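You operate a simulated robot arm through the tools that you are given. There is no shell and no other tool. Be economical: measure what you need, move in short steps, check, and stop when the job is done.

Carry out the task below with a simulated two-armed robot. There is one attempt and no reset: what you move stays moved.

JOB
Clamp drive 257, swap its blue stick for the yellow cap, then free it again.
Fine: leave the stick beside the clamp.

The check looks at the end state, three seconds after you hand in, the way a careful person would. Anything else that was tipped, shoved, dropped, spilled or broken makes it a failure. Lids that push on must go on centred and level and be pressed home; caps that screw on are set level and turned clockwise until they are tight.

ROBOT AND FRAMES
Two 7-joint arms with fingered hands on one trunk that stands fixed in place. Base frame: the origin is at the foot of the trunk, x ahead of it, y to its left, z up; the work surface is at about z = 0.72. Units: m, rad, N and s.
The left shoulder is at [0.04, 0.146, 1.105], the right one opposite. With the tool pointing down near the work surface each hand reaches from about 0.28 to 0.72 m from the base axis, measured 20 degrees to its own side. Payload 4 kg a hand.
Tool frame (each hand has its own): the origin (TCP) lies between the finger pads and is the grasp point; the fingertips stand 0.026 m ahead of it; z points along the fingers, y is the line along which they close. Largest opening 0.148 m; the body of the gripper starts 0.073 m behind the TCP. The gripper is a hand of 3 fingers: y runs from the thumb to the fingers, the wrist lies at [0, 0, -0.224] in the tool frame, and closing takes about 1.5 s.
Orientation is that of the tool frame in the base frame, as a unit quaternion [w, x, y, z]. With the fingers straight down and closing along the base's y, the tool's x points along the base's -x, its y along +y and its z along -z.

CONTROLS
- The arms move only by the tool play_rows. It takes "left_rows", "right_rows" or both (then of equal length, played together; a hand with none holds still); each is a list that holds one entry, the list of rows, each a list of 7 numbers: the shift along the base's x, y, z in units of 40 mm (1.0 is 40 mm), then the turn, a rotation vector about the base's x, y, z in units of 8 degrees (1.0 is 8 degrees), then the gripper command, from -1 (shut) to 1 (fully open), values between in proportion. In form: [[[dx, dy, dz, rx, ry, rz, claw], ...]]. A call has 1 to 12 rows; each row shifts and turns the commanded pose from where the row before left it. A call with a number of a shift or a turn outside -1 to 1 is refused whole. Rows are played at 5 a second. More than 0.05 m and 0.15 rad between two rows, or a gripper value outside its range, and nothing of the call is played. A pose out of reach is approached as far as the arm can. The call stops where the force on the tool passes 90 N (or 10 N more than at its start, if that is more) or the arm is blocked; 0.2 s more then pass. The fingers move at their own pace (about 0.108 m/s each) and stop on an object; they squeeze with about 21 N. The grip force told is the motor's: it shows also when the fingers shut on nothing. Time passes only in rows, and 0.2 s behind the last, so rows that do not move let the fingers close. The reply holds the time, the measured pose of the TCP, the force on the tool along the base axes, the opening and the grip force, in the units named above and with some noise, with the torque about the TCP (base axes, N m) and any sound that the robot's microphone picked up.
- Cameras (640 x 400 px; columns grow to the right, rows downward): "scene" is now at [0.1045, -0.0194, 1.3306]; the picture's right is [-0.22, -0.97, 0.00], its down [-0.59, 0.13, -0.80] and it looks along [0.78, -0.18, -0.60] (base axes); focal length 214 px, centre (320, 200). "left" rides on the left gripper at [-0.068, -0.039, -0.09] in its tool frame; the picture's right is [0.50, -0.87, 0.00], its down [0.66, 0.38, -0.65] and it looks along [0.57, 0.33, 0.76] (tool axes); focal length 222 px, centre (320, 200). "right" rides on the right gripper at [0.068, -0.039, -0.09] in its tool frame; the picture's right is [0.50, 0.87, 0.00], its down [-0.66, 0.38, -0.65] and it looks along [-0.57, 0.33, 0.76] (tool axes); focal length 222 px, centre (320, 200). There is no depth. A picture from a camera that has moved, and an enlarged one, comes with that camera's place and axes in the base frame and with its lens.
- grab_frame(camera): a new picture of that camera. No time passes.
- raise_lower(by): slides the trunk up (or, below 0, down) by that many m; the arms and the scene camera ride with it, the base frame stays. It gives what a move gives, with no picture.
- preshape(shape, hand): the hand has 3 fingers and takes this shape, open, in about a second: jaw (thumb against the fingers, like two jaws); tri (thumb and two fingers); tip (a fingertip pinch); poke (one finger out to press); point (the index stretched); flat (the hand flat); cup (the hand cupped); fist (a fist). The gripper value then closes the fingers along that shape, each until it touches; the sizes above hold for jaw. It gives what a move gives, with no picture.
- turn_head(pan, tilt): turns the head with the scene camera to pan (to the left, within 1.501 rad either way) and tilt (down, from -0.506 to 1.204), counted from straight ahead of the robot. It gives what a move gives.
- inspect(camera, box): a new picture of the part [left, top, right, bottom] of that camera's present view, enlarged. No time passes.
- job_done(): hands the job in; it is judged then, once.

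Work in short steps. Places have to be worked out from the pictures, the camera data and where the tool is seen: move nearer, look again, correct. Check each grasp and each placing, and mend what went wrong. You have 120 turns and 74 pictures in all, those below and enlarged ones among them. Open the grippers and draw the arms clear of the work before you hand the job in, unless the task says otherwise; then end with one line.

The tools are called after "Emit:" by a JSON object that holds its "fn" and its "kwargs". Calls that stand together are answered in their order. play_rows: Moves the arms, as the interface text tells. Its arguments: {"type":"object","properties":{"left_rows":{"type":"array","items":{"type":"array","items":{"type":"array","items":{"type":"number"}}}},"right_rows":{"type":"array","items":{"type":"array","items":{"type":"array","items":{"type":"number"}}}}},"required":[]} The other tools are called the same way: raise_lower (by) slides the trunk up or down; preshape (shape, hand) gives the hand a shape; turn_head (pan, tilt) turns the head that bears the scene camera; grab_frame (camera) takes a picture; inspect (camera, box) takes an enlarged picture of a part of a camera's view; job_done () hands the job in.

At the start:

```text
time: 0.0
left_position: [0.4473, 0.0633, 1.2176]
left_tool_rot: [0.0, -0.001, 1.0, 0.0]
left_ft_force: [-0.2, -1.6, 0.5]
left_torque: [0.02, 0.0, 0.01]
left_width: 0.148
left_finger_force: 0.0
left_shape: jaw
right_position: [0.3876, -0.2848, 1.1679]
right_tool_rot: [0.0, 0.0, 1.0, -0.001]
right_ft_force: [-0.8, -0.6, 0.3]
right_torque: [-0.02, 0.03, -0.01]
right_width: 0.1479
right_finger_force: 0.1
right_shape: jaw
trunk travel left (down, up): [-0.275, 0.231]
head pan, tilt: [-0.225, 0.649]
```

scene: 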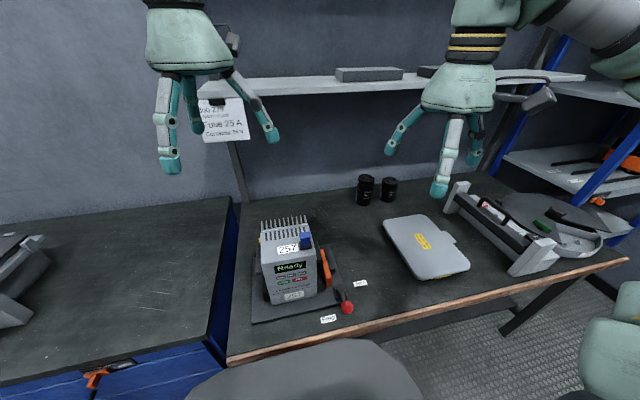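
right: 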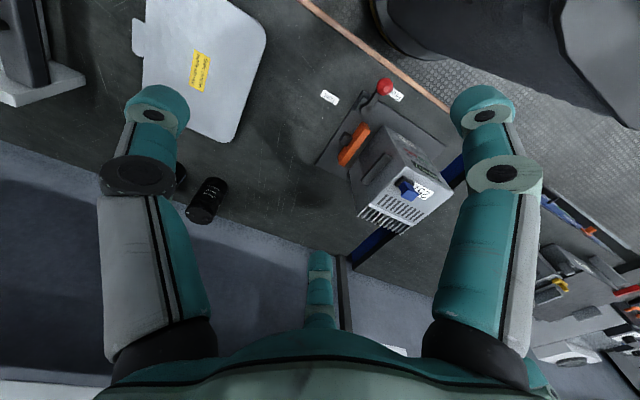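
left: 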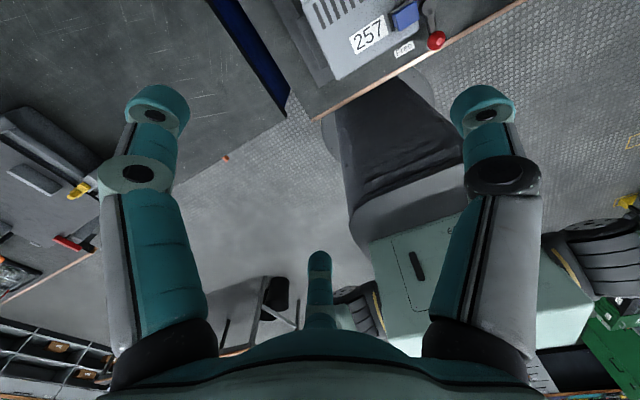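

I'll look closer at the drive with its clamp, and at the rest of the bench, to find the yellow cap.

Emit:
{"fn": "inspect", "kwargs": {"camera": "scene", "box": [230, 200, 390, 340]}}

Emit:
{"fn": "inspect", "kwargs": {"camera": "scene", "box": [340, 160, 640, 300]}}

Emit:
{"fn": "inspect", "kwargs": {"camera": "right", "box": [310, 60, 480, 240]}}

```text
2.86 times, centred on (310, 270) of scene
camera zoom: at [0.1045, -0.0194, 1.3306], right [-0.22, -0.97, 0.0], down [-0.59, 0.13, -0.8], along [0.78, -0.18, -0.6], focal length 613 px, centre (349, 0)
```

zoom: 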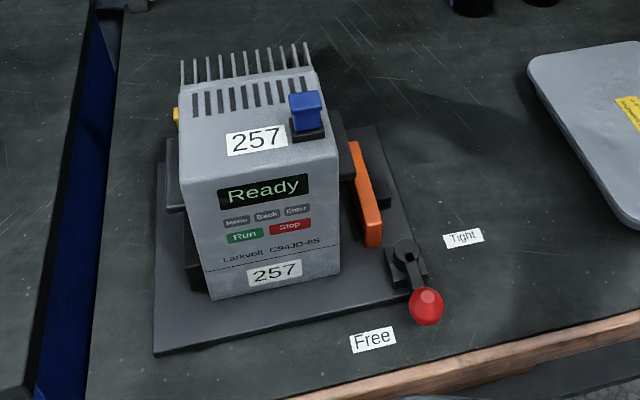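

```text
2.13 times, centred on (490, 230) of scene
camera zoom: at [0.1045, -0.0194, 1.3306], right [-0.22, -0.97, 0.0], down [-0.59, 0.13, -0.8], along [0.78, -0.18, -0.6], focal length 458 px, centre (-43, 136)
```

zoom: 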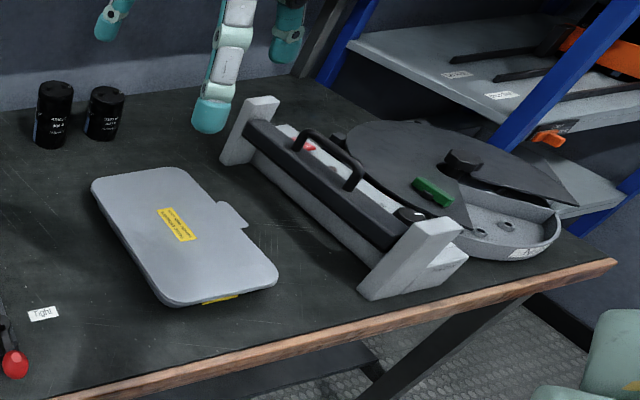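

```text
2.22 times, centred on (395, 150) of right
camera zoom: at [0.3193, -0.3229, 1.258], right [-0.5, 0.87, 0.0], down [0.66, 0.38, 0.65], along [0.57, 0.33, -0.76], focal length 494 px, centre (153, 311)
```

zoom: 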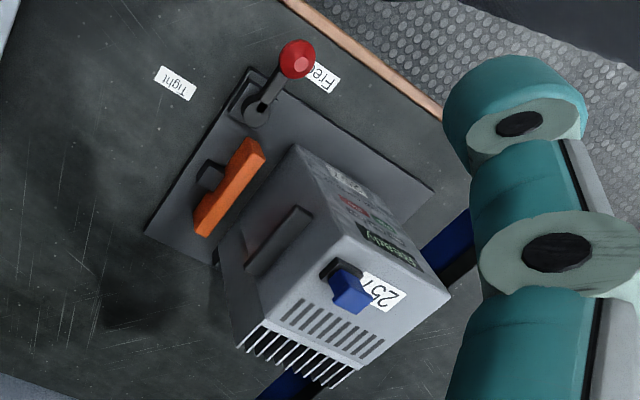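

A bit of yellow shows left of the drive, and there's some under the grey lid. I'll read the note and enlarge both spots.

Emit:
{"fn": "inspect", "kwargs": {"camera": "scene", "box": [190, 90, 260, 150]}}

Emit:
{"fn": "inspect", "kwargs": {"camera": "scene", "box": [380, 210, 480, 290]}}

Emit:
{"fn": "inspect", "kwargs": {"camera": "scene", "box": [245, 210, 345, 310]}}

Emit:
{"fn": "inspect", "kwargs": {"camera": "left", "box": [260, 0, 460, 110]}}

```text
6.67 times, centred on (225, 120) of scene
camera zoom: at [0.1045, -0.0194, 1.3306], right [-0.22, -0.97, 0.0], down [-0.59, 0.13, -0.8], along [0.78, -0.18, -0.6], focal length 1430 px, centre (953, 733)
```

zoom: 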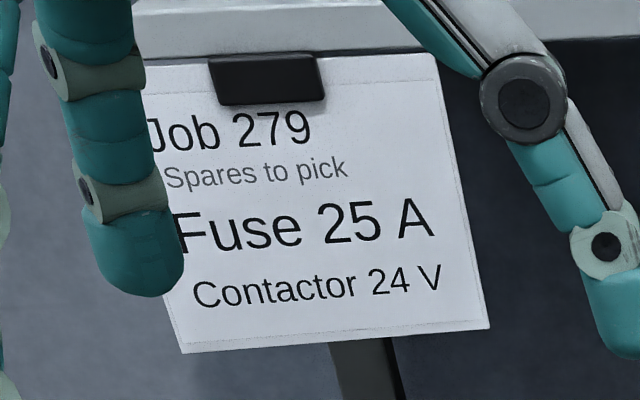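

```text
5.00 times, centred on (430, 250) of scene
camera zoom: at [0.1045, -0.0194, 1.3306], right [-0.22, -0.97, 0.0], down [-0.59, 0.13, -0.8], along [0.78, -0.18, -0.6], focal length 1072 px, centre (-230, -50)
```

zoom: 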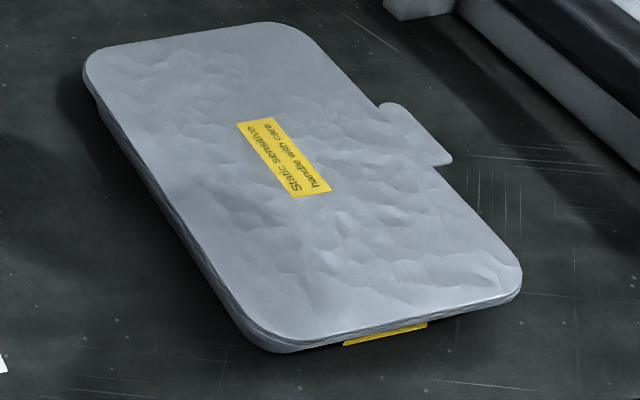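

```text
4.00 times, centred on (295, 260) of scene
camera zoom: at [0.1045, -0.0194, 1.3306], right [-0.22, -0.97, 0.0], down [-0.59, 0.13, -0.8], along [0.78, -0.18, -0.6], focal length 858 px, centre (420, -40)
```

zoom: 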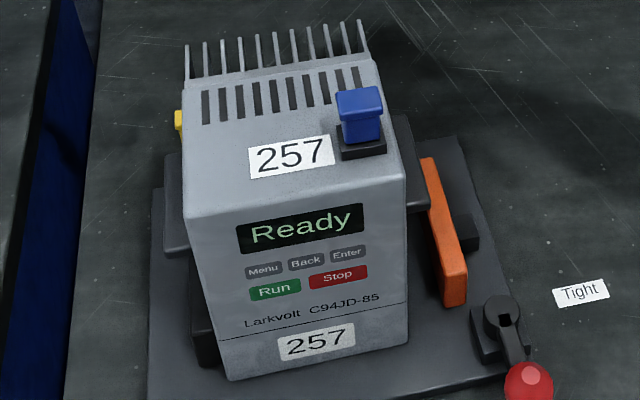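

```text
3.20 times, centred on (360, 55) of left
camera zoom: at [0.516, 0.0244, 1.3077], right [-0.5, -0.87, 0.0], down [-0.66, 0.38, 0.65], along [-0.57, 0.33, -0.76], focal length 711 px, centre (192, 664)
```

zoom: 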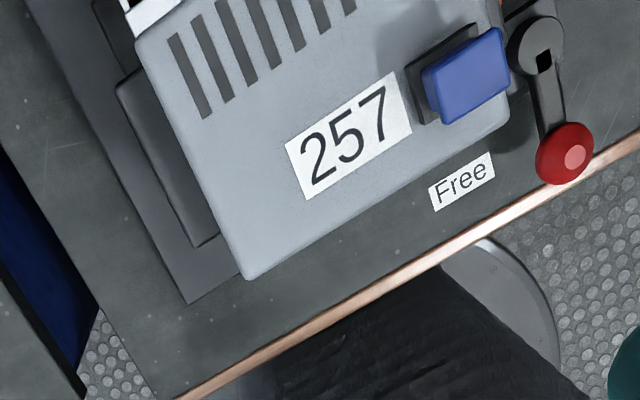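

The lever is at "Free" and the blue stick plugs into the drive's top right. The yellow bit is behind and left of the drive, so I'll swing the left hand forward and turn it to look at the back.

Emit:
{"fn": "play_rows", "kwargs": {"left_rows": [[[0.6, 0.43, 0, 0, 0, 0.94, 1], [0.6, 0.43, 0, 0, 0, 0.94, 1], [0.6, 0.43, 0, 0, 0, 0.94, 1], [0.6, 0.43, 0, 0, 0, 0.94, 1], [0.6, 0.43, 0, 0, 0, 0.94, 1], [0.6, 0.43, 0, 0, 0, 0.94, 1], [0.6, 0.43, 0, 0, 0, 0.94, 1], [0.6, 0.43, 0, 0, 0, 0.94, 1]]]}}

Emit:
{"fn": "grab_frame", "kwargs": {"camera": "left"}}

Emit:
{"fn": "grab_frame", "kwargs": {"camera": "scene"}}

```text
time: 1.8
left_position: [0.586, 0.1584, 1.219]
left_tool_rot: [0.0, -0.364, 0.931, 0.0]
left_ft_force: [0.2, -0.3, 0.5]
left_torque: [0.0, -0.02, -0.04]
left_width: 0.1479
left_finger_force: 0.0
left_shape: jaw
left hand out of reach, approached as far as the arm can: row 6, 7, 8
right_position: [0.3878, -0.284, 1.167]
right_tool_rot: [0.0, 0.0, 1.0, 0.0]
right_ft_force: [-0.1, -0.7, -0.3]
right_torque: [0.02, 0.03, 0.03]
right_width: 0.148
right_finger_force: 0.1
right_shape: jaw
trunk travel left (down, up): [-0.275, 0.231]
head pan, tilt: [-0.225, 0.649]
```

```text
63 pictures are left
camera left: at [0.6627, 0.1759, 1.308], right [0.22, -0.98, 0.0], down [-0.74, -0.17, 0.65], along [-0.64, -0.14, -0.76], focal length 222 px, centre (320, 200)
```

left: 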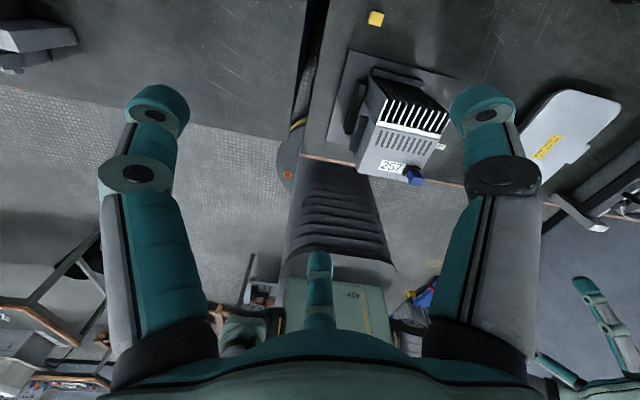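

```text
62 pictures are left
camera scene: at [0.1049, -0.0195, 1.3306], right [-0.22, -0.97, 0.0], down [-0.59, 0.13, -0.8], along [0.78, -0.18, -0.6], focal length 214 px, centre (320, 200)
```

scene: 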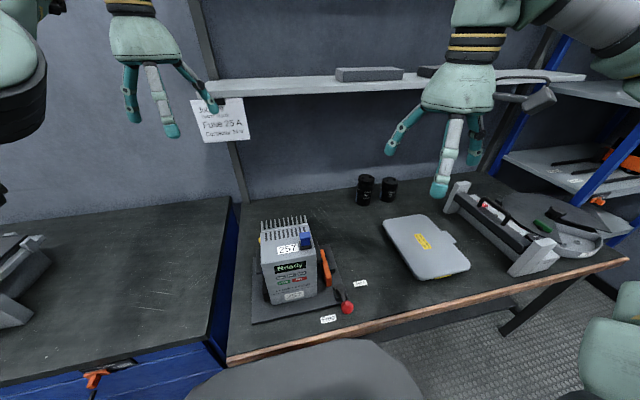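

The yellow cap lies on the bench behind the drive, near (0.672, 0.069). I'll enlarge it and the drive.

Emit:
{"fn": "inspect", "kwargs": {"camera": "left", "box": [340, 0, 420, 50]}}

Emit:
{"fn": "inspect", "kwargs": {"camera": "left", "box": [320, 40, 480, 200]}}

```text
8.00 times, centred on (380, 25) of left
camera zoom: at [0.6627, 0.1759, 1.308], right [0.22, -0.98, 0.0], down [-0.74, -0.17, 0.65], along [-0.64, -0.14, -0.76], focal length 1777 px, centre (-160, 1600)
```

zoom: 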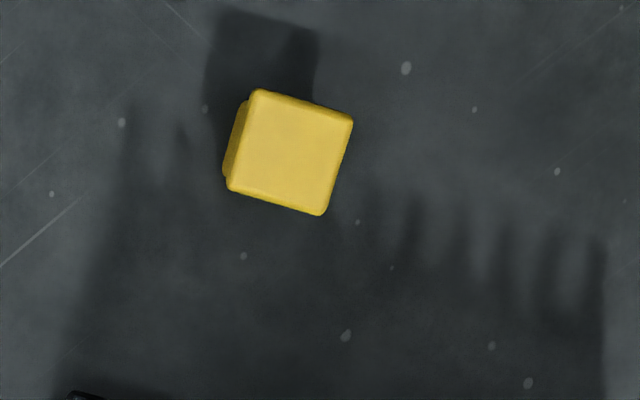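

```text
2.50 times, centred on (400, 120) of left
camera zoom: at [0.6627, 0.1759, 1.308], right [0.22, -0.98, 0.0], down [-0.74, -0.17, 0.65], along [-0.64, -0.14, -0.76], focal length 555 px, centre (120, 400)
```

zoom: 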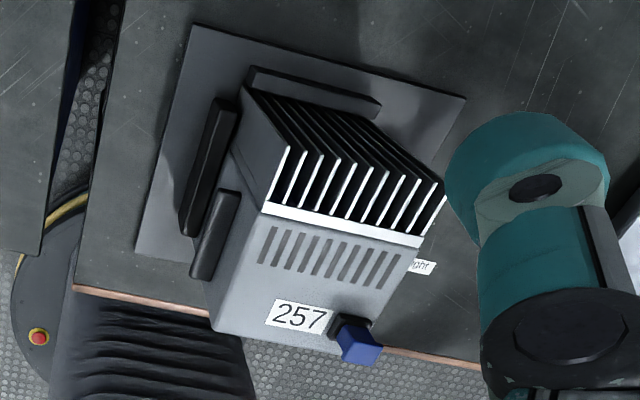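

The cap looks about 26 mm square, aligned with the base axes, at about (0.671, 0.068). The lever's pivot is near (0.426, -0.156) and its knob near (0.369, -0.155). I'll bring the right hand above the knob for a closer look.

Emit:
{"fn": "play_rows", "kwargs": {"right_rows": [[[-0.1, 0.5, -0.8, 0, 0, 0, 1], [-0.1, 0.5, -0.8, 0, 0, 0, 1], [-0.1, 0.5, -0.8, 0, 0, 0, 1], [-0.1, 0.5, -0.8, 0, 0, 0, 1], [-0.1, 0.5, -0.8, 0, 0, 0, 1], [0, 0.5, -0.5, 0, 0, 0, 0.4]]]}}

Emit:
{"fn": "grab_frame", "kwargs": {"camera": "right"}}

Emit:
{"fn": "inspect", "kwargs": {"camera": "scene", "box": [240, 180, 400, 340]}}

```text
time: 3.2
left_position: [0.5848, 0.1601, 1.2188]
left_tool_rot: [0.0, -0.364, 0.932, -0.001]
left_ft_force: [0.1, -0.1, -0.4]
left_torque: [0.01, 0.0, -0.01]
left_width: 0.1477
left_finger_force: 0.1
left_shape: jaw
right_position: [0.3659, -0.1629, 0.9869]
right_tool_rot: [0.0, -0.001, 1.0, 0.0]
right_ft_force: [0.0, 0.4, -0.5]
right_torque: [-0.04, 0.0, -0.02]
right_width: 0.1042
right_finger_force: 0.0
right_shape: jaw
trunk travel left (down, up): [-0.275, 0.231]
head pan, tilt: [-0.225, 0.649]
```

```text
59 pictures are left
camera right: at [0.2982, -0.2017, 1.078], right [-0.5, 0.87, 0.0], down [0.66, 0.38, 0.65], along [0.57, 0.33, -0.76], focal length 222 px, centre (320, 200)
```

right: 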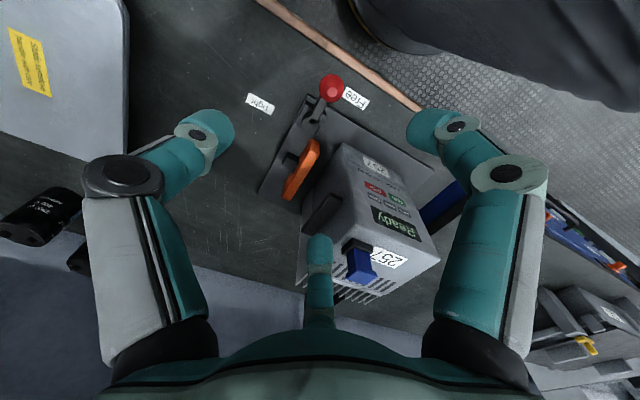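

```text
2.50 times, centred on (320, 260) of scene
camera zoom: at [0.105, -0.0187, 1.3306], right [-0.22, -0.97, 0.0], down [-0.59, 0.13, -0.8], along [0.78, -0.18, -0.6], focal length 536 px, centre (320, 50)
```

zoom: 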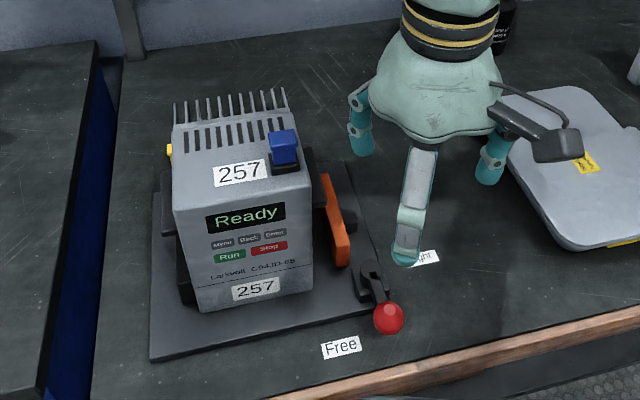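

Both views agree the knob is at about (0.356, -0.151, 0.78), with a radius of about 16 mm. I'll descend partway over it with the fingers partly closed.

Emit:
{"fn": "play_rows", "kwargs": {"right_rows": [[[-0.25, 0.3, 0, 0, 0, 0, 0.2], [0, 0, -0.8, 0, 0, 0, 0.2], [0, 0, -0.8, 0, 0, 0, 0.2], [0, 0, -0.8, 0, 0, 0, 0.2], [0, 0, -0.8, 0, 0, 0, 0.2]]]}}

Emit:
{"fn": "grab_frame", "kwargs": {"camera": "right"}}

Emit:
{"fn": "inspect", "kwargs": {"camera": "scene", "box": [240, 200, 400, 340]}}

```text
time: 4.4
left_position: [0.5847, 0.1583, 1.2188]
left_tool_rot: [-0.001, -0.364, 0.931, 0.0]
left_ft_force: [-0.4, -0.7, 0.1]
left_torque: [-0.03, 0.0, -0.01]
left_width: 0.148
left_finger_force: 0.1
left_shape: jaw
right_position: [0.3567, -0.1507, 0.8566]
right_tool_rot: [0.0, -0.001, 1.0, 0.001]
right_ft_force: [0.4, -0.7, 0.3]
right_torque: [0.03, 0.01, 0.0]
right_width: 0.0895
right_finger_force: 0.0
right_shape: jaw
trunk travel left (down, up): [-0.275, 0.231]
head pan, tilt: [-0.225, 0.649]
```

```text
57 pictures are left
camera right: at [0.2889, -0.1904, 0.9463], right [-0.5, 0.87, 0.0], down [0.65, 0.38, 0.65], along [0.57, 0.33, -0.76], focal length 222 px, centre (320, 200)
```

right: 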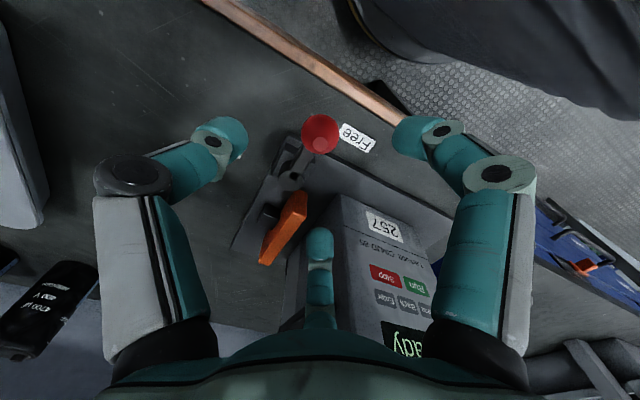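

```text
2.86 times, centred on (320, 270) of scene
camera zoom: at [0.1049, -0.0199, 1.3306], right [-0.22, -0.97, 0.0], down [-0.59, 0.14, -0.8], along [0.78, -0.18, -0.6], focal length 613 px, centre (320, 0)
```

zoom: 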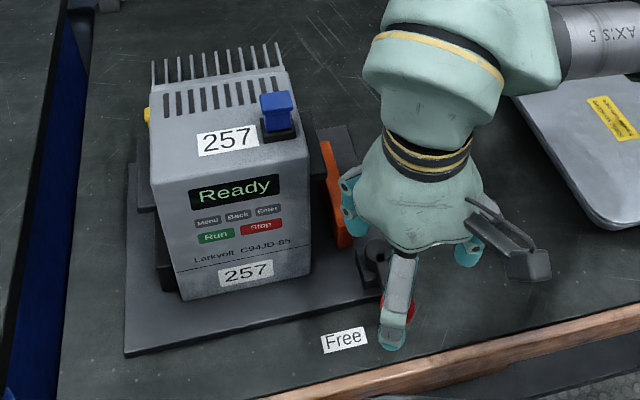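

The knob is centred under the hand, but the far finger (about 0.418, -0.115) would come down on the orange clamp jaw. I'll yaw the hand +30° and close it a bit so the fingers straddle the lever clear of everything.

Emit:
{"fn": "play_rows", "kwargs": {"right_rows": [[[0, 0, 0, 0, 0, 0.95, 0.0], [0, 0, 0, 0, 0, 0.95, 0.0], [0, 0, 0, 0, 0, 0.95, 0.0], [0, 0, 0, 0, 0, 0.95, 0.0], [0, 0, 0, 0, 0, 0, 0.0]]]}}

Emit:
{"fn": "grab_frame", "kwargs": {"camera": "right"}}

```text
time: 5.6
left_position: [0.5856, 0.1594, 1.2173]
left_tool_rot: [0.001, -0.364, 0.931, -0.001]
left_ft_force: [0.2, -0.5, 1.0]
left_torque: [0.04, 0.02, 0.02]
left_width: 0.1479
left_finger_force: 0.1
left_shape: jaw
right_position: [0.3557, -0.1515, 0.8586]
right_tool_rot: [0.0, -0.262, 0.965, 0.0]
right_ft_force: [-0.2, 0.3, -0.4]
right_torque: [0.06, 0.01, 0.0]
right_width: 0.0746
right_finger_force: 0.0
right_shape: jaw
trunk travel left (down, up): [-0.275, 0.231]
head pan, tilt: [-0.225, 0.649]
```

```text
55 pictures are left
camera right: at [0.3183, -0.2197, 0.9487], right [-0.87, 0.49, 0.0], down [0.37, 0.66, 0.65], along [0.32, 0.57, -0.76], focal length 222 px, centre (320, 200)
```

right: 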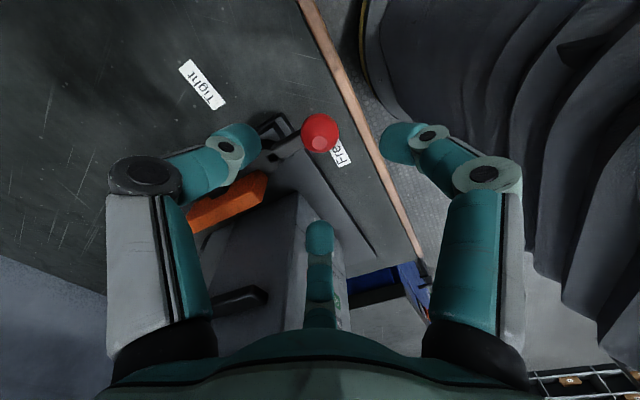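

The fingertips now sit at about (0.385, -0.10), (0.385, -0.19) and (0.31, -0.15), all clear of the clamp. I'll descend to z = 0.78 and close.

Emit:
{"fn": "play_rows", "kwargs": {"right_rows": [[[0, 0, -0.65, 0, 0, 0, 0.0], [0, 0, -0.65, 0, 0, 0, 0.0], [0, 0, -0.65, 0, 0, 0, 0.0], [0, 0, 0, 0, 0, 0, -1], [0, 0, 0, 0, 0, 0, -1], [0, 0, 0, 0, 0, 0, -1], [0, 0, 0, 0, 0, 0, -1], [0, 0, 0, 0, 0, 0, -1]]]}}

Emit:
{"fn": "grab_frame", "kwargs": {"camera": "right"}}

```text
time: 7.4
left_position: [0.586, 0.16, 1.2184]
left_tool_rot: [0.0, -0.365, 0.931, 0.0]
left_ft_force: [-0.6, 1.2, -0.5]
left_torque: [0.02, -0.01, 0.01]
left_width: 0.1479
left_finger_force: 0.0
left_shape: jaw
right_position: [0.3578, -0.1519, 0.7817]
right_tool_rot: [-0.001, -0.262, 0.965, 0.0]
right_ft_force: [-0.5, -0.5, -6.3]
right_torque: [-0.02, -0.01, 0.0]
right_width: 0.0243
right_finger_force: 21.3
right_shape: jaw
trunk travel left (down, up): [-0.275, 0.231]
head pan, tilt: [-0.225, 0.649]
```

```text
54 pictures are left
camera right: at [0.319, -0.22, 0.8722], right [-0.87, 0.49, 0.0], down [0.37, 0.66, 0.65], along [0.32, 0.57, -0.76], focal length 222 px, centre (320, 200)
```

right: 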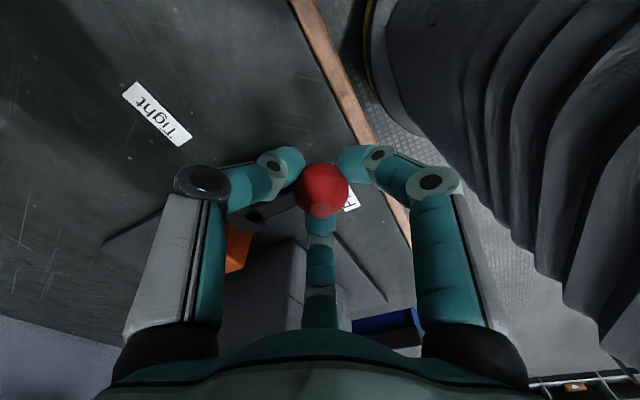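

The knob is gripped (24 mm wide). I'll swing it along the arc about (0.422, -0.151), the first 48° now, yawing with the lever.

Emit:
{"fn": "play_rows", "kwargs": {"right_rows": [[[0.015, -0.226, 0, 0, 0, 1, -1], [0.047, -0.221, 0, 0, 0, 1, -1], [0.078, -0.2125, 0, 0, 0, 1, -1], [0.107, -0.2, 0, 0, 0, 1, -1], [0.1325, -0.185, 0, 0, 0, 1, -1], [0.157, -0.1625, 0, 0, 0, 1, -1]]]}}

Emit:
{"fn": "inspect", "kwargs": {"camera": "scene", "box": [240, 200, 400, 340]}}

```text
time: 8.8
left_position: [0.5859, 0.1606, 1.2169]
left_tool_rot: [-0.001, -0.364, 0.931, -0.001]
left_ft_force: [-0.4, -0.4, 0.3]
left_torque: [0.0, -0.04, 0.01]
left_width: 0.148
left_finger_force: 0.0
left_shape: jaw
right_position: [0.3785, -0.1968, 0.7828]
right_tool_rot: [0.001, -0.634, 0.773, -0.001]
right_ft_force: [5.2, 16.1, -5.4]
right_torque: [0.33, -0.13, 0.19]
right_width: 0.0243
right_finger_force: 20.6
right_shape: jaw
trunk travel left (down, up): [-0.275, 0.231]
head pan, tilt: [-0.225, 0.649]
```

```text
2.86 times, centred on (320, 270) of scene
camera zoom: at [0.1056, -0.0171, 1.3306], right [-0.22, -0.97, 0.0], down [-0.59, 0.13, -0.8], along [0.78, -0.18, -0.6], focal length 613 px, centre (320, 0)
```

zoom: 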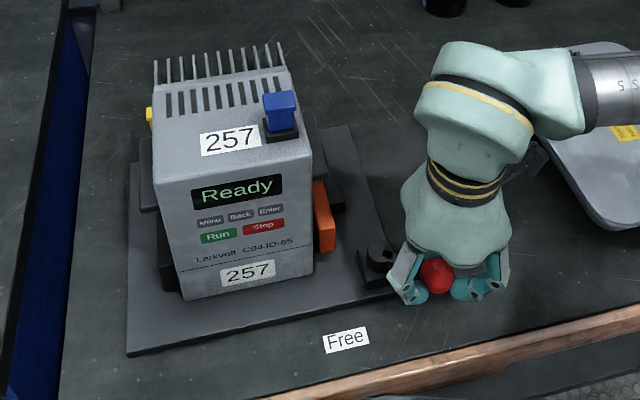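

It's turning and the orange jaw is moving in. The force shows I'm pulling slightly outward, so I'll continue the arc with a small inward correction.

Emit:
{"fn": "play_rows", "kwargs": {"right_rows": [[[0.19, -0.11, 0, 0, 0, 1, -1], [0.205, -0.08, 0, 0, 0, 1, -1], [0.21, -0.06, 0, 0, 0, 1, -1], [0.22, -0.04, 0, 0, 0, 1, -1]]]}}

Emit:
{"fn": "inspect", "kwargs": {"camera": "scene", "box": [240, 200, 400, 340]}}

```text
time: 9.8
left_position: [0.5822, 0.1608, 1.2205]
left_tool_rot: [0.001, -0.364, 0.931, -0.001]
left_ft_force: [0.3, 0.1, -0.5]
left_torque: [-0.02, -0.01, -0.01]
left_width: 0.148
left_finger_force: 0.0
left_shape: jaw
right_position: [0.4049, -0.2109, 0.782]
right_tool_rot: [0.005, 0.822, -0.569, -0.004]
right_ft_force: [-23.0, 14.6, -5.9]
right_torque: [0.45, 0.49, 0.01]
right_width: 0.024
right_finger_force: 21.0
right_shape: jaw
trunk travel left (down, up): [-0.275, 0.231]
head pan, tilt: [-0.225, 0.649]
```

```text
2.86 times, centred on (320, 270) of scene
camera zoom: at [0.1007, -0.0181, 1.3309], right [-0.22, -0.97, 0.0], down [-0.59, 0.13, -0.8], along [0.78, -0.18, -0.6], focal length 613 px, centre (320, 0)
```

zoom: 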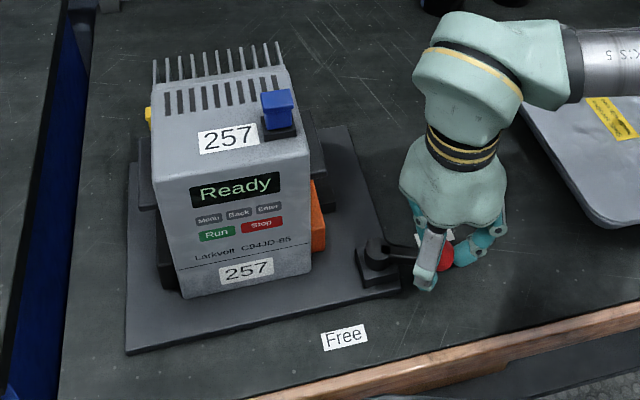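

The orange jaw is against the drive and the lever is at about 254°, with resistance building. I'll push a little further toward the stop.

Emit:
{"fn": "play_rows", "kwargs": {"right_rows": [[[0.22, 0, 0, 0, 0, 0.5, -1], [0.22, 0.02, 0, 0, 0, 0.5, -1], [0.15, 0.02, 0, 0, 0, 0, -1]]]}}

Emit:
{"fn": "grab_frame", "kwargs": {"camera": "right"}}

Emit:
{"fn": "inspect", "kwargs": {"camera": "scene", "box": [240, 200, 400, 340]}}

```text
time: 10.6
left_position: [0.5806, 0.1608, 1.2212]
left_tool_rot: [0.001, -0.364, 0.931, -0.002]
left_ft_force: [-0.3, 0.1, 0.0]
left_torque: [0.0, 0.01, -0.01]
left_width: 0.1479
left_finger_force: 0.1
left_shape: jaw
right_position: [0.4291, -0.207, 0.7849]
right_tool_rot: [0.001, 0.86, -0.51, -0.004]
right_ft_force: [-34.8, 13.8, 7.8]
right_torque: [0.42, 0.96, -0.05]
right_width: 0.0272
right_finger_force: 21.3
right_shape: jaw
trunk travel left (down, up): [-0.275, 0.231]
head pan, tilt: [-0.225, 0.649]
```

```text
51 pictures are left
camera right: at [0.4951, -0.2475, 0.8744], right [-0.52, -0.85, 0.0], down [-0.64, 0.39, 0.66], along [-0.57, 0.34, -0.75], focal length 222 px, centre (320, 200)
```

right: 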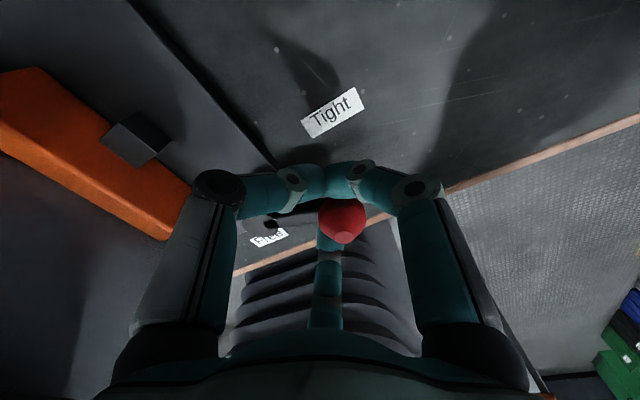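

```text
2.86 times, centred on (320, 270) of scene
camera zoom: at [0.099, -0.0176, 1.3312], right [-0.22, -0.97, 0.0], down [-0.59, 0.13, -0.8], along [0.78, -0.18, -0.6], focal length 613 px, centre (320, 0)
```

zoom: 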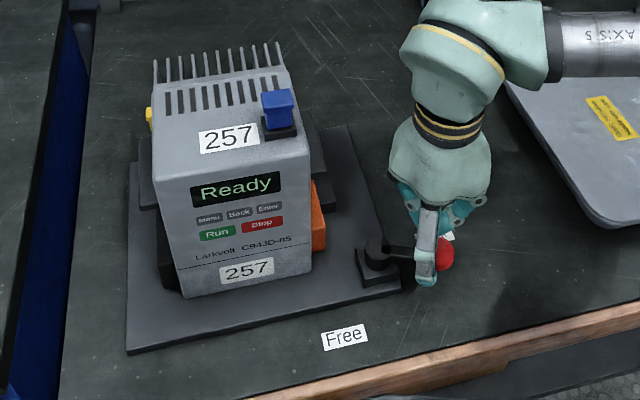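

The knob stayed at about 251° while my fingers slid past it at 35 N. That matches the label spacing, so the lever is at its "Tight" stop. I'll release, lift and look.

Emit:
{"fn": "play_rows", "kwargs": {"right_rows": [[[-0.4, 0, 0, 0, 0, 0, 0], [0, 0, 0, 0, 0, 0, 0], [0, 0, 0, 0, 0, 0, 0], [0, 0, 0.8, 0, 0, 0, 0], [0, 0, 1, 0, 0, 0, 0], [0, -0.5, 1, 0, 0, 0, 0], [0, -0.8, 1, 0, 0, 0, 0]]]}}

Emit:
{"fn": "inspect", "kwargs": {"camera": "scene", "box": [240, 200, 400, 340]}}

Emit:
{"fn": "grab_frame", "kwargs": {"camera": "right"}}

```text
refused: row 7 steps farther than a row can; nothing moved
```

```text
2.86 times, centred on (320, 270) of scene
camera zoom: at [0.099, -0.0176, 1.3312], right [-0.22, -0.97, 0.0], down [-0.59, 0.13, -0.8], along [0.78, -0.18, -0.6], focal length 613 px, centre (320, 0)
```

zoom: 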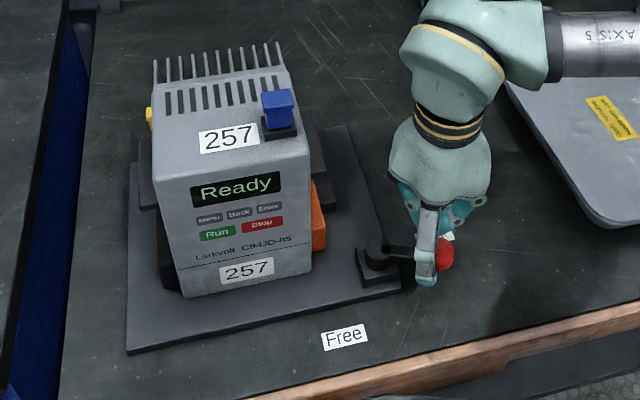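

```text
48 pictures are left
camera right: at [0.4951, -0.2475, 0.8744], right [-0.52, -0.85, 0.0], down [-0.64, 0.39, 0.66], along [-0.57, 0.34, -0.75], focal length 222 px, centre (320, 200)
```

right: 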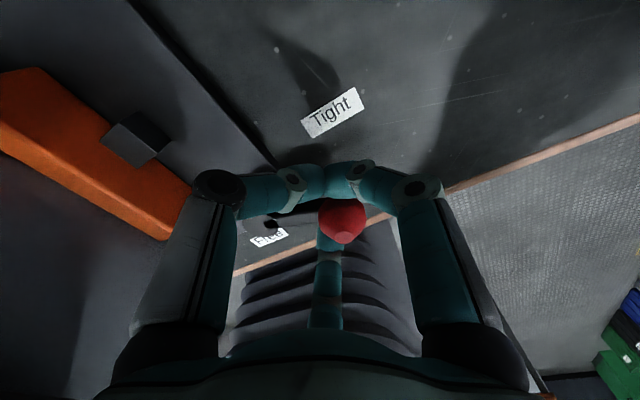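

A step was too large and the whole call was refused. I'll repeat it with smaller steps.

Emit:
{"fn": "play_rows", "kwargs": {"right_rows": [[[-0.5, 0, 0, 0, 0, 0, 0], [0, 0, 0, 0, 0, 0, 0], [0, 0, 0, 0, 0, 0, 0], [0, 0, 0.8, 0, 0, 0, 0], [0, 0, 1, 0, 0, 0, 0], [0, -0.5, 0.9, 0, 0, 0, 0], [0, -0.7, 0.9, 0, 0, 0, 0], [0, -0.5, 0.9, 0, 0, -1, 0], [0, 0, 0.9, 0, 0, -1, 0], [0, 0, 0.4, 0, 0, -1, 0], [0, 0, 0, 0, 0, -1, 0], [0, 0, 0, 0, 0, -1, 0]]]}}

Emit:
{"fn": "inspect", "kwargs": {"camera": "scene", "box": [240, 200, 400, 340]}}

```text
time: 13.2
left_position: [0.5854, 0.1606, 1.2184]
left_tool_rot: [0.001, -0.364, 0.931, -0.001]
left_ft_force: [0.6, 0.0, -0.2]
left_torque: [0.01, 0.02, 0.02]
left_width: 0.1479
left_finger_force: 0.1
left_shape: jaw
right_position: [0.4149, -0.2772, 1.0135]
right_tool_rot: [-0.002, -0.631, 0.776, 0.0]
right_ft_force: [0.0, -1.3, -0.3]
right_torque: [-0.01, 0.01, -0.02]
right_width: 0.0736
right_finger_force: 0.0
right_shape: jaw
trunk travel left (down, up): [-0.275, 0.231]
head pan, tilt: [-0.225, 0.649]
```

```text
2.86 times, centred on (320, 270) of scene
camera zoom: at [0.1046, -0.0193, 1.3306], right [-0.22, -0.97, 0.0], down [-0.59, 0.13, -0.8], along [0.78, -0.18, -0.6], focal length 613 px, centre (320, 0)
```

zoom: 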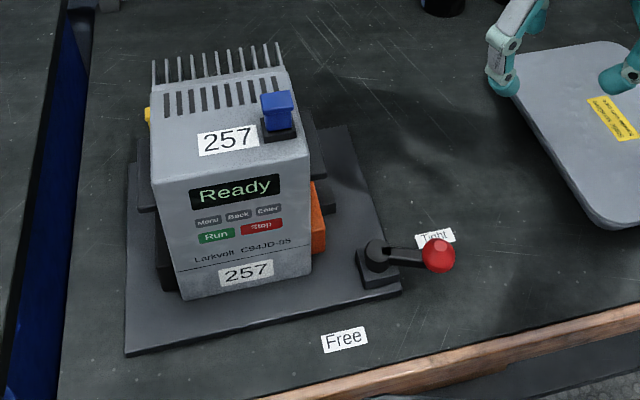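

The lever rests at about 248°. I'll check whether the orange jaw and the far pads are firmly against the drive.

Emit:
{"fn": "inspect", "kwargs": {"camera": "scene", "box": [300, 230, 360, 300]}}

Emit:
{"fn": "grab_frame", "kwargs": {"camera": "right"}}

```text
5.71 times, centred on (330, 265) of scene
camera zoom: at [0.1046, -0.0193, 1.3306], right [-0.22, -0.97, 0.0], down [-0.59, 0.13, -0.8], along [0.78, -0.18, -0.6], focal length 1226 px, centre (263, -171)
```

zoom: 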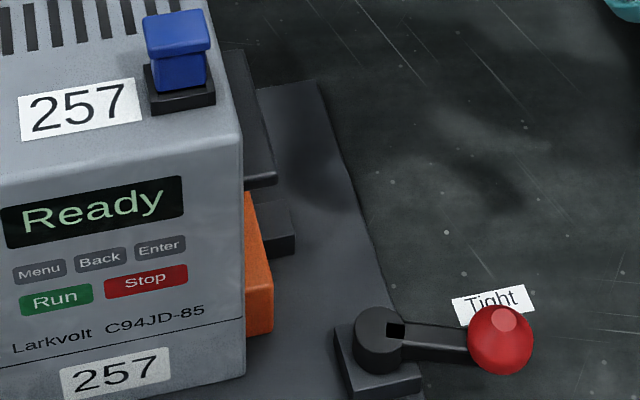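

```text
45 pictures are left
camera right: at [0.439, -0.3521, 1.1044], right [-0.95, -0.31, 0.0], down [-0.24, 0.72, 0.65], along [-0.21, 0.62, -0.76], focal length 222 px, centre (320, 200)
```

right: 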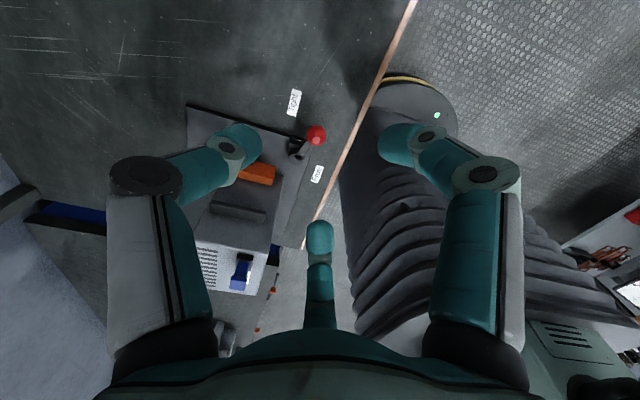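

The jaw is flush with the drive, so it's clamped. Triangulating the blue stick's head gives a centre of about (0.456, -0.064), top about 0.962, roughly 25 by 23 mm. I'll bring the right hand straight above it, squared to the base.

Emit:
{"fn": "play_rows", "kwargs": {"right_rows": [[[0.094, 0.3, 0.3, 0, 0, -0.89, 0], [0.094, 0.5, 0.3, 0, 0, -0.89, 0], [0.094, 0.5, 0.2, 0, 0, -0.89, 0], [0.094, 0.5, 0.2, 0, 0, -0.89, 0], [0.094, 0.5, 0, 0, 0, -0.89, 0], [0.094, 0.5, 0, 0, 0, -0.89, 0], [0.094, 0.5, 0, 0, 0, -0.89, 0], [0.094, 0.5, 0, 0, 0, -0.89, 0], [0.094, 0.5, 0, 0, 0, -0.89, 0], [0.094, 0.5, 0, 0, 0, -0.89, 0], [0.094, 0.5, 0, 0, 0, -0.89, 0]]]}}

Emit:
{"fn": "grab_frame", "kwargs": {"camera": "right"}}

Emit:
{"fn": "inspect", "kwargs": {"camera": "scene", "box": [240, 140, 400, 280]}}

```text
time: 15.6
left_position: [0.5844, 0.1596, 1.2183]
left_tool_rot: [0.001, -0.364, 0.932, -0.002]
left_ft_force: [-0.3, 0.3, -0.7]
left_torque: [-0.01, 0.01, -0.01]
left_width: 0.1481
left_finger_force: 0.1
left_shape: jaw
right_position: [0.457, -0.0647, 1.0552]
right_tool_rot: [0.0, 0.001, 1.0, -0.001]
right_ft_force: [0.9, 0.0, -0.1]
right_torque: [0.0, -0.03, 0.03]
right_width: 0.0734
right_finger_force: 0.1
right_shape: jaw
trunk travel left (down, up): [-0.275, 0.231]
head pan, tilt: [-0.225, 0.649]
```

```text
44 pictures are left
camera right: at [0.3891, -0.1038, 1.1454], right [-0.5, 0.87, 0.0], down [0.66, 0.38, 0.65], along [0.57, 0.33, -0.76], focal length 222 px, centre (320, 200)
```

right: 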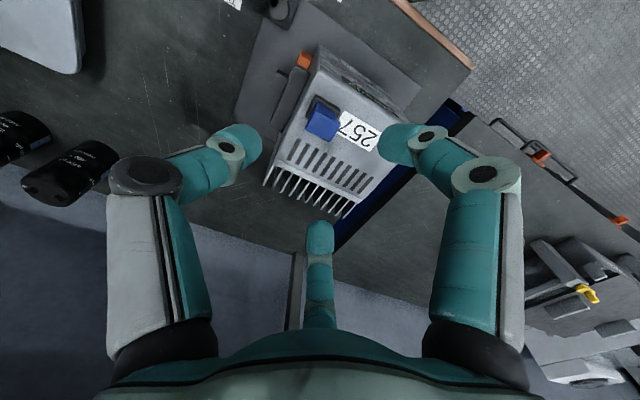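

```text
2.86 times, centred on (320, 210) of scene
camera zoom: at [0.1048, -0.0185, 1.3306], right [-0.22, -0.97, 0.0], down [-0.59, 0.13, -0.8], along [0.78, -0.18, -0.6], focal length 613 px, centre (320, 171)
```

zoom: 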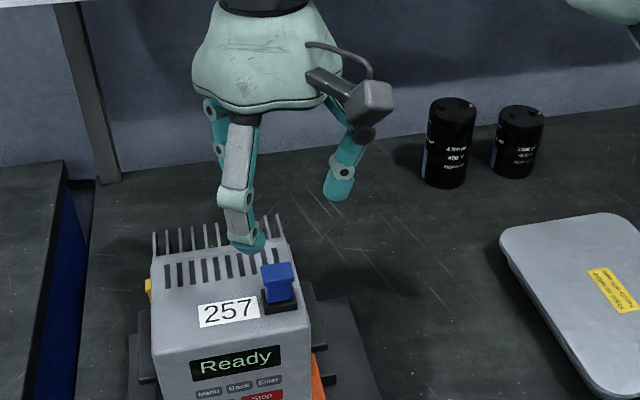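

The stick is centred under the hand at about (0.453, -0.064). I'll descend to z ≈ 0.962, so the tips stay just above the drive top, and close.

Emit:
{"fn": "play_rows", "kwargs": {"right_rows": [[[-0.07, 0, -0.8, 0, 0, 0, 0], [0, 0, -0.8, 0, 0, 0, 0], [0, 0, -0.7, 0, 0, 0, 0], [0, 0, 0, 0, 0, 0, -1], [0, 0, 0, 0, 0, 0, -1], [0, 0, 0, 0, 0, 0, -1], [0, 0, 0, 0, 0, 0, -1], [0, 0, 0, 0, 0, 0, -1]]]}}

Emit:
{"fn": "grab_frame", "kwargs": {"camera": "right"}}

Emit:
{"fn": "inspect", "kwargs": {"camera": "scene", "box": [240, 180, 360, 280]}}

```text
time: 17.4
left_position: [0.5859, 0.1591, 1.2182]
left_tool_rot: [0.0, -0.364, 0.931, 0.0]
left_ft_force: [-0.1, -0.1, -0.1]
left_torque: [0.0, -0.02, -0.02]
left_width: 0.148
left_finger_force: 0.0
left_shape: jaw
right_position: [0.4545, -0.0656, 0.9606]
right_tool_rot: [-0.001, -0.001, 1.0, 0.0]
right_ft_force: [0.0, -1.3, -4.0]
right_torque: [-0.03, 0.0, 0.03]
right_width: 0.0132
right_finger_force: 21.2
right_shape: jaw
trunk travel left (down, up): [-0.275, 0.231]
head pan, tilt: [-0.225, 0.649]
```

```text
42 pictures are left
camera right: at [0.3871, -0.105, 1.0513], right [-0.5, 0.87, 0.0], down [0.66, 0.38, 0.65], along [0.56, 0.33, -0.76], focal length 222 px, centre (320, 200)
```

right: 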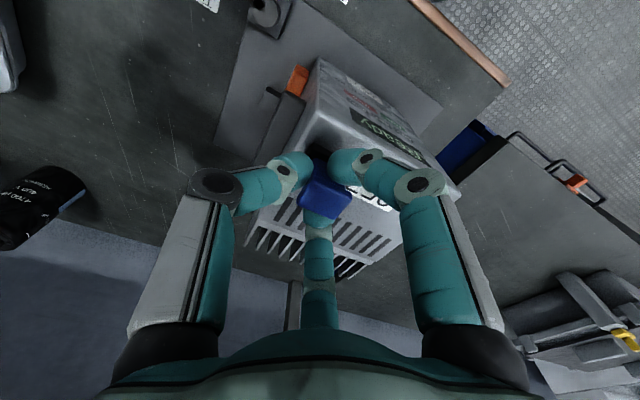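

```text
4.00 times, centred on (300, 230) of scene
camera zoom: at [0.105, -0.0196, 1.3306], right [-0.22, -0.97, 0.0], down [-0.59, 0.13, -0.8], along [0.78, -0.18, -0.6], focal length 858 px, centre (400, 80)
```

zoom: 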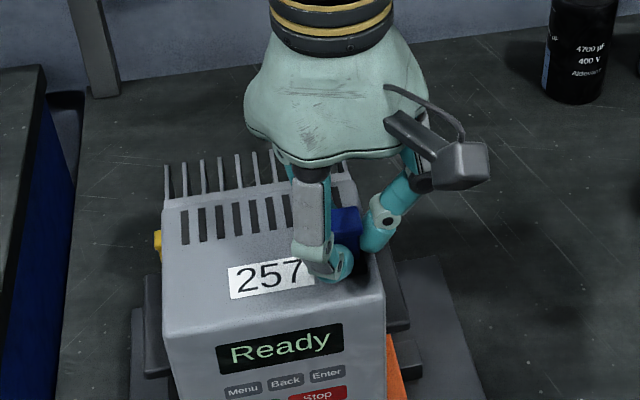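

The fingers closed on the narrow stem below the head (13 mm), which is a good hold. I'll pull straight up.

Emit:
{"fn": "play_rows", "kwargs": {"right_rows": [[[0, 0, 0.3, 0, 0, 0, -1], [0, 0, 0.3, 0, 0, 0, -1], [0, 0, 0.4, 0, 0, 0, -1], [0, 0, 0.5, 0, 0, 0, -1], [0, 0, 0.5, 0, 0, 0, -1]]]}}

Emit:
{"fn": "grab_frame", "kwargs": {"camera": "right"}}

Emit:
{"fn": "inspect", "kwargs": {"camera": "scene", "box": [240, 180, 360, 280]}}

```text
time: 18.6
left_position: [0.5855, 0.1595, 1.2192]
left_tool_rot: [0.001, -0.364, 0.932, -0.001]
left_ft_force: [-0.2, 0.2, -0.2]
left_torque: [0.0, 0.02, 0.01]
left_width: 0.1482
left_finger_force: 0.0
left_shape: jaw
right_position: [0.4531, -0.0644, 1.0419]
right_tool_rot: [0.0, -0.001, 1.0, -0.001]
right_ft_force: [0.3, -0.5, 0.1]
right_torque: [0.0, -0.04, 0.04]
right_width: 0.0128
right_finger_force: 20.8
right_shape: jaw
trunk travel left (down, up): [-0.275, 0.231]
head pan, tilt: [-0.225, 0.649]
heard: snap
```

```text
40 pictures are left
camera right: at [0.3852, -0.1045, 1.1325], right [-0.5, 0.86, 0.0], down [0.65, 0.38, 0.65], along [0.57, 0.33, -0.76], focal length 222 px, centre (320, 200)
```

right: 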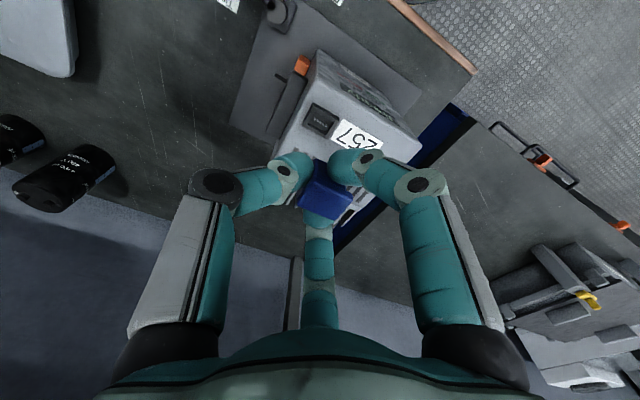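

```text
4.00 times, centred on (300, 230) of scene
camera zoom: at [0.1042, -0.0192, 1.3307], right [-0.22, -0.97, 0.0], down [-0.59, 0.13, -0.8], along [0.78, -0.18, -0.6], focal length 858 px, centre (400, 80)
```

zoom: 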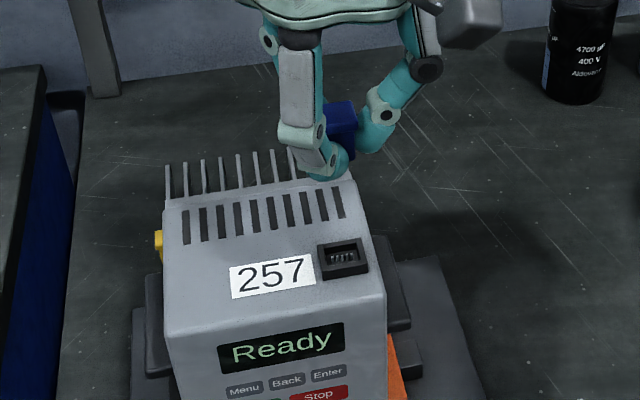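

A snap was heard; the stick is out and the drive stayed put. The socket is centred at about (0.448, -0.064). I'll take the stick to the bench right of the clamp, near (0.50, -0.25).

Emit:
{"fn": "play_rows", "kwargs": {"right_rows": [[[0.24, -0.93, 0, 0, 0, 0, -1], [0.24, -0.93, 0, 0, 0, 0, -1], [0.24, -0.93, 0, 0, 0, 0, -1], [0.24, -0.93, 0, 0, 0, 0, -1], [0.24, -0.93, 0, 0, 0, 0, -1], [0, 0, -1, 0, 0, 0, -1], [0, 0, -1, 0, 0, 0, -1], [0, 0, -1, 0, 0, 0, -1], [0, 0, -1, 0, 0, 0, -1], [0, 0, -1, 0, 0, 0, -1], [0, 0, -0.9, 0, 0, 0, -1]]]}}

Emit:
{"fn": "inspect", "kwargs": {"camera": "scene", "box": [300, 180, 420, 280]}}

```text
time: 21.0
left_position: [0.5847, 0.159, 1.2189]
left_tool_rot: [0.0, -0.363, 0.932, 0.0]
left_ft_force: [-0.3, 0.0, -0.5]
left_torque: [-0.01, 0.02, -0.02]
left_width: 0.148
left_finger_force: 0.0
left_shape: jaw
right_position: [0.5032, -0.2521, 0.8067]
right_tool_rot: [0.0, -0.001, 1.0, 0.0]
right_ft_force: [-0.2, 0.8, 0.6]
right_torque: [-0.03, -0.02, -0.02]
right_width: 0.0128
right_finger_force: 20.7
right_shape: jaw
trunk travel left (down, up): [-0.275, 0.231]
head pan, tilt: [-0.225, 0.649]
```

```text
4.00 times, centred on (360, 230) of scene
camera zoom: at [0.1051, -0.0197, 1.3306], right [-0.22, -0.97, 0.0], down [-0.59, 0.14, -0.8], along [0.78, -0.18, -0.6], focal length 858 px, centre (160, 80)
```

zoom: 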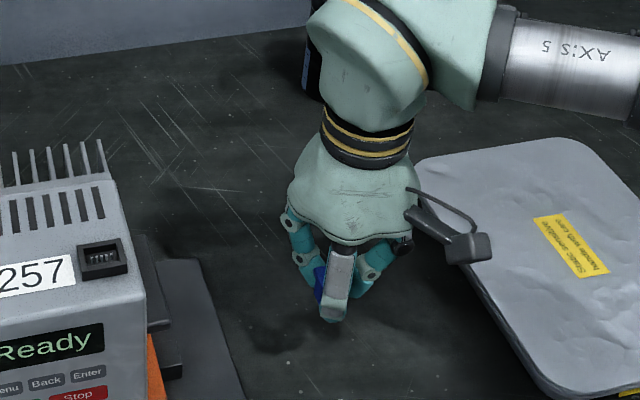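

The stick is held and clear of everything. I'll lower it in small steps, watching the force.

Emit:
{"fn": "play_rows", "kwargs": {"right_rows": [[[0, 0, -0.4, 0, 0, 0, -1], [0, 0, -0.3, 0, 0, 0, -1], [0, 0, -0.2, 0, 0, 0, -1], [0, 0, 0, 0, 0, 0, -1]]]}}

```text
time: 22.0
left_position: [0.5845, 0.1593, 1.2177]
left_tool_rot: [0.001, -0.364, 0.931, 0.0]
left_ft_force: [0.0, 0.0, -0.2]
left_torque: [0.01, -0.01, 0.01]
left_width: 0.1478
left_finger_force: 0.2
left_shape: jaw
right_position: [0.5028, -0.2519, 0.7698]
right_tool_rot: [0.0, 0.0, 1.0, 0.0]
right_ft_force: [0.4, 0.0, 0.2]
right_torque: [0.03, -0.02, -0.02]
right_width: 0.0126
right_finger_force: 21.1
right_shape: jaw
trunk travel left (down, up): [-0.275, 0.231]
head pan, tilt: [-0.225, 0.649]
```

No contact yet; I'll lower a little more.

Emit:
{"fn": "play_rows", "kwargs": {"right_rows": [[[0, 0, -0.15, 0, 0, 0, -1], [0, 0, -0.1, 0, 0, 0, -1], [0, 0, 0, 0, 0, 0, -1]]]}}

Emit:
{"fn": "inspect", "kwargs": {"camera": "scene", "box": [350, 220, 410, 270]}}

```text
time: 22.8
left_position: [0.5852, 0.1588, 1.2186]
left_tool_rot: [0.0, -0.364, 0.931, 0.0]
left_ft_force: [0.2, -0.8, 0.4]
left_torque: [0.02, 0.0, 0.02]
left_width: 0.1478
left_finger_force: 0.0
left_shape: jaw
right_position: [0.5032, -0.2509, 0.7604]
right_tool_rot: [0.0, -0.001, 1.0, 0.0]
right_ft_force: [0.1, 0.1, -0.2]
right_torque: [0.01, -0.01, -0.01]
right_width: 0.0126
right_finger_force: 20.8
right_shape: jaw
trunk travel left (down, up): [-0.275, 0.231]
head pan, tilt: [-0.225, 0.649]
```

```text
8.00 times, centred on (380, 245) of scene
camera zoom: at [0.1045, -0.0194, 1.3306], right [-0.22, -0.97, 0.0], down [-0.59, 0.13, -0.8], along [0.78, -0.18, -0.6], focal length 1716 px, centre (-160, -160)
```

zoom: 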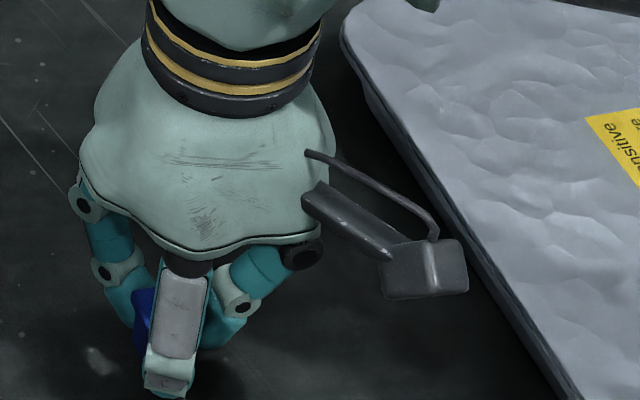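

Emit:
{"fn": "play_rows", "kwargs": {"right_rows": [[[0, 0, -0.1, 0, 0, 0, -1], [0, 0, -0.1, 0, 0, 0, -1], [0, 0, -0.1, 0, 0, 0, -1], [0, 0, 0, 0, 0, 0, -1]]]}}

```text
time: 23.8
left_position: [0.5841, 0.159, 1.2192]
left_tool_rot: [0.001, -0.364, 0.931, -0.001]
left_ft_force: [0.1, -0.3, 0.4]
left_torque: [-0.01, 0.0, -0.02]
left_width: 0.1478
left_finger_force: 0.0
left_shape: jaw
right_position: [0.5028, -0.2509, 0.7477]
right_tool_rot: [0.001, -0.001, 1.0, 0.0]
right_ft_force: [0.0, -0.8, 4.4]
right_torque: [0.01, 0.03, 0.01]
right_width: 0.0129
right_finger_force: 21.1
right_shape: jaw
trunk travel left (down, up): [-0.275, 0.231]
head pan, tilt: [-0.225, 0.649]
```

Contact at 4.4 N, so I'll release and lift straight up.

Emit:
{"fn": "play_rows", "kwargs": {"right_rows": [[[0, 0, 0, 0, 0, 0, -0.5], [0, 0, 0, 0, 0, 0, 0], [0, 0, 0, 0, 0, 0, 0.2], [0, 0, 0, 0, 0, 0, 0.2], [0, 0, 0.5, 0, 0, 0, 0.2], [0, 0, 0.8, 0, 0, 0, 0.2], [0, 0, 1, 0, 0, 0, 0.2], [0, 0, 1, 0, 0, 0, 0.2], [0, -0.5, 0.9, 0, 0, 0, 0.2], [0, -0.7, 0.7, 0, 0, 0, 0.2]]]}}

Emit:
{"fn": "inspect", "kwargs": {"camera": "scene", "box": [240, 170, 420, 330]}}

```text
time: 26.0
left_position: [0.5847, 0.1585, 1.2199]
left_tool_rot: [0.002, -0.363, 0.932, 0.0]
left_ft_force: [-0.8, 0.3, -0.9]
left_torque: [0.0, -0.02, 0.02]
left_width: 0.148
left_finger_force: 0.0
left_shape: jaw
right_position: [0.4994, -0.2983, 0.9457]
right_tool_rot: [0.001, -0.002, 1.0, 0.001]
right_ft_force: [0.4, -0.2, 0.0]
right_torque: [0.0, -0.02, 0.02]
right_width: 0.0883
right_finger_force: 0.1
right_shape: jaw
trunk travel left (down, up): [-0.275, 0.231]
head pan, tilt: [-0.225, 0.649]
```

```text
2.50 times, centred on (330, 250) of scene
camera zoom: at [0.1037, -0.02, 1.3307], right [-0.22, -0.97, 0.0], down [-0.59, 0.14, -0.8], along [0.78, -0.18, -0.6], focal length 536 px, centre (295, 75)
```

zoom: 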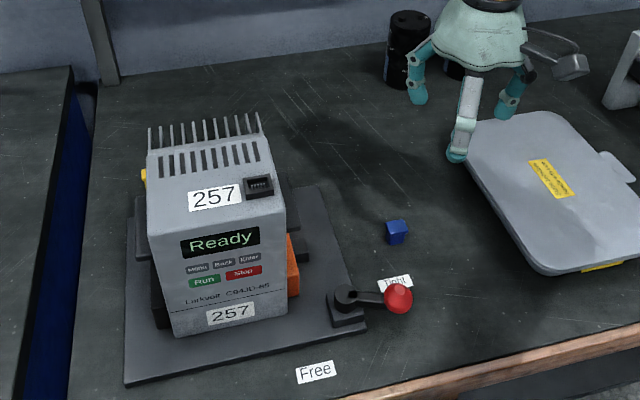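

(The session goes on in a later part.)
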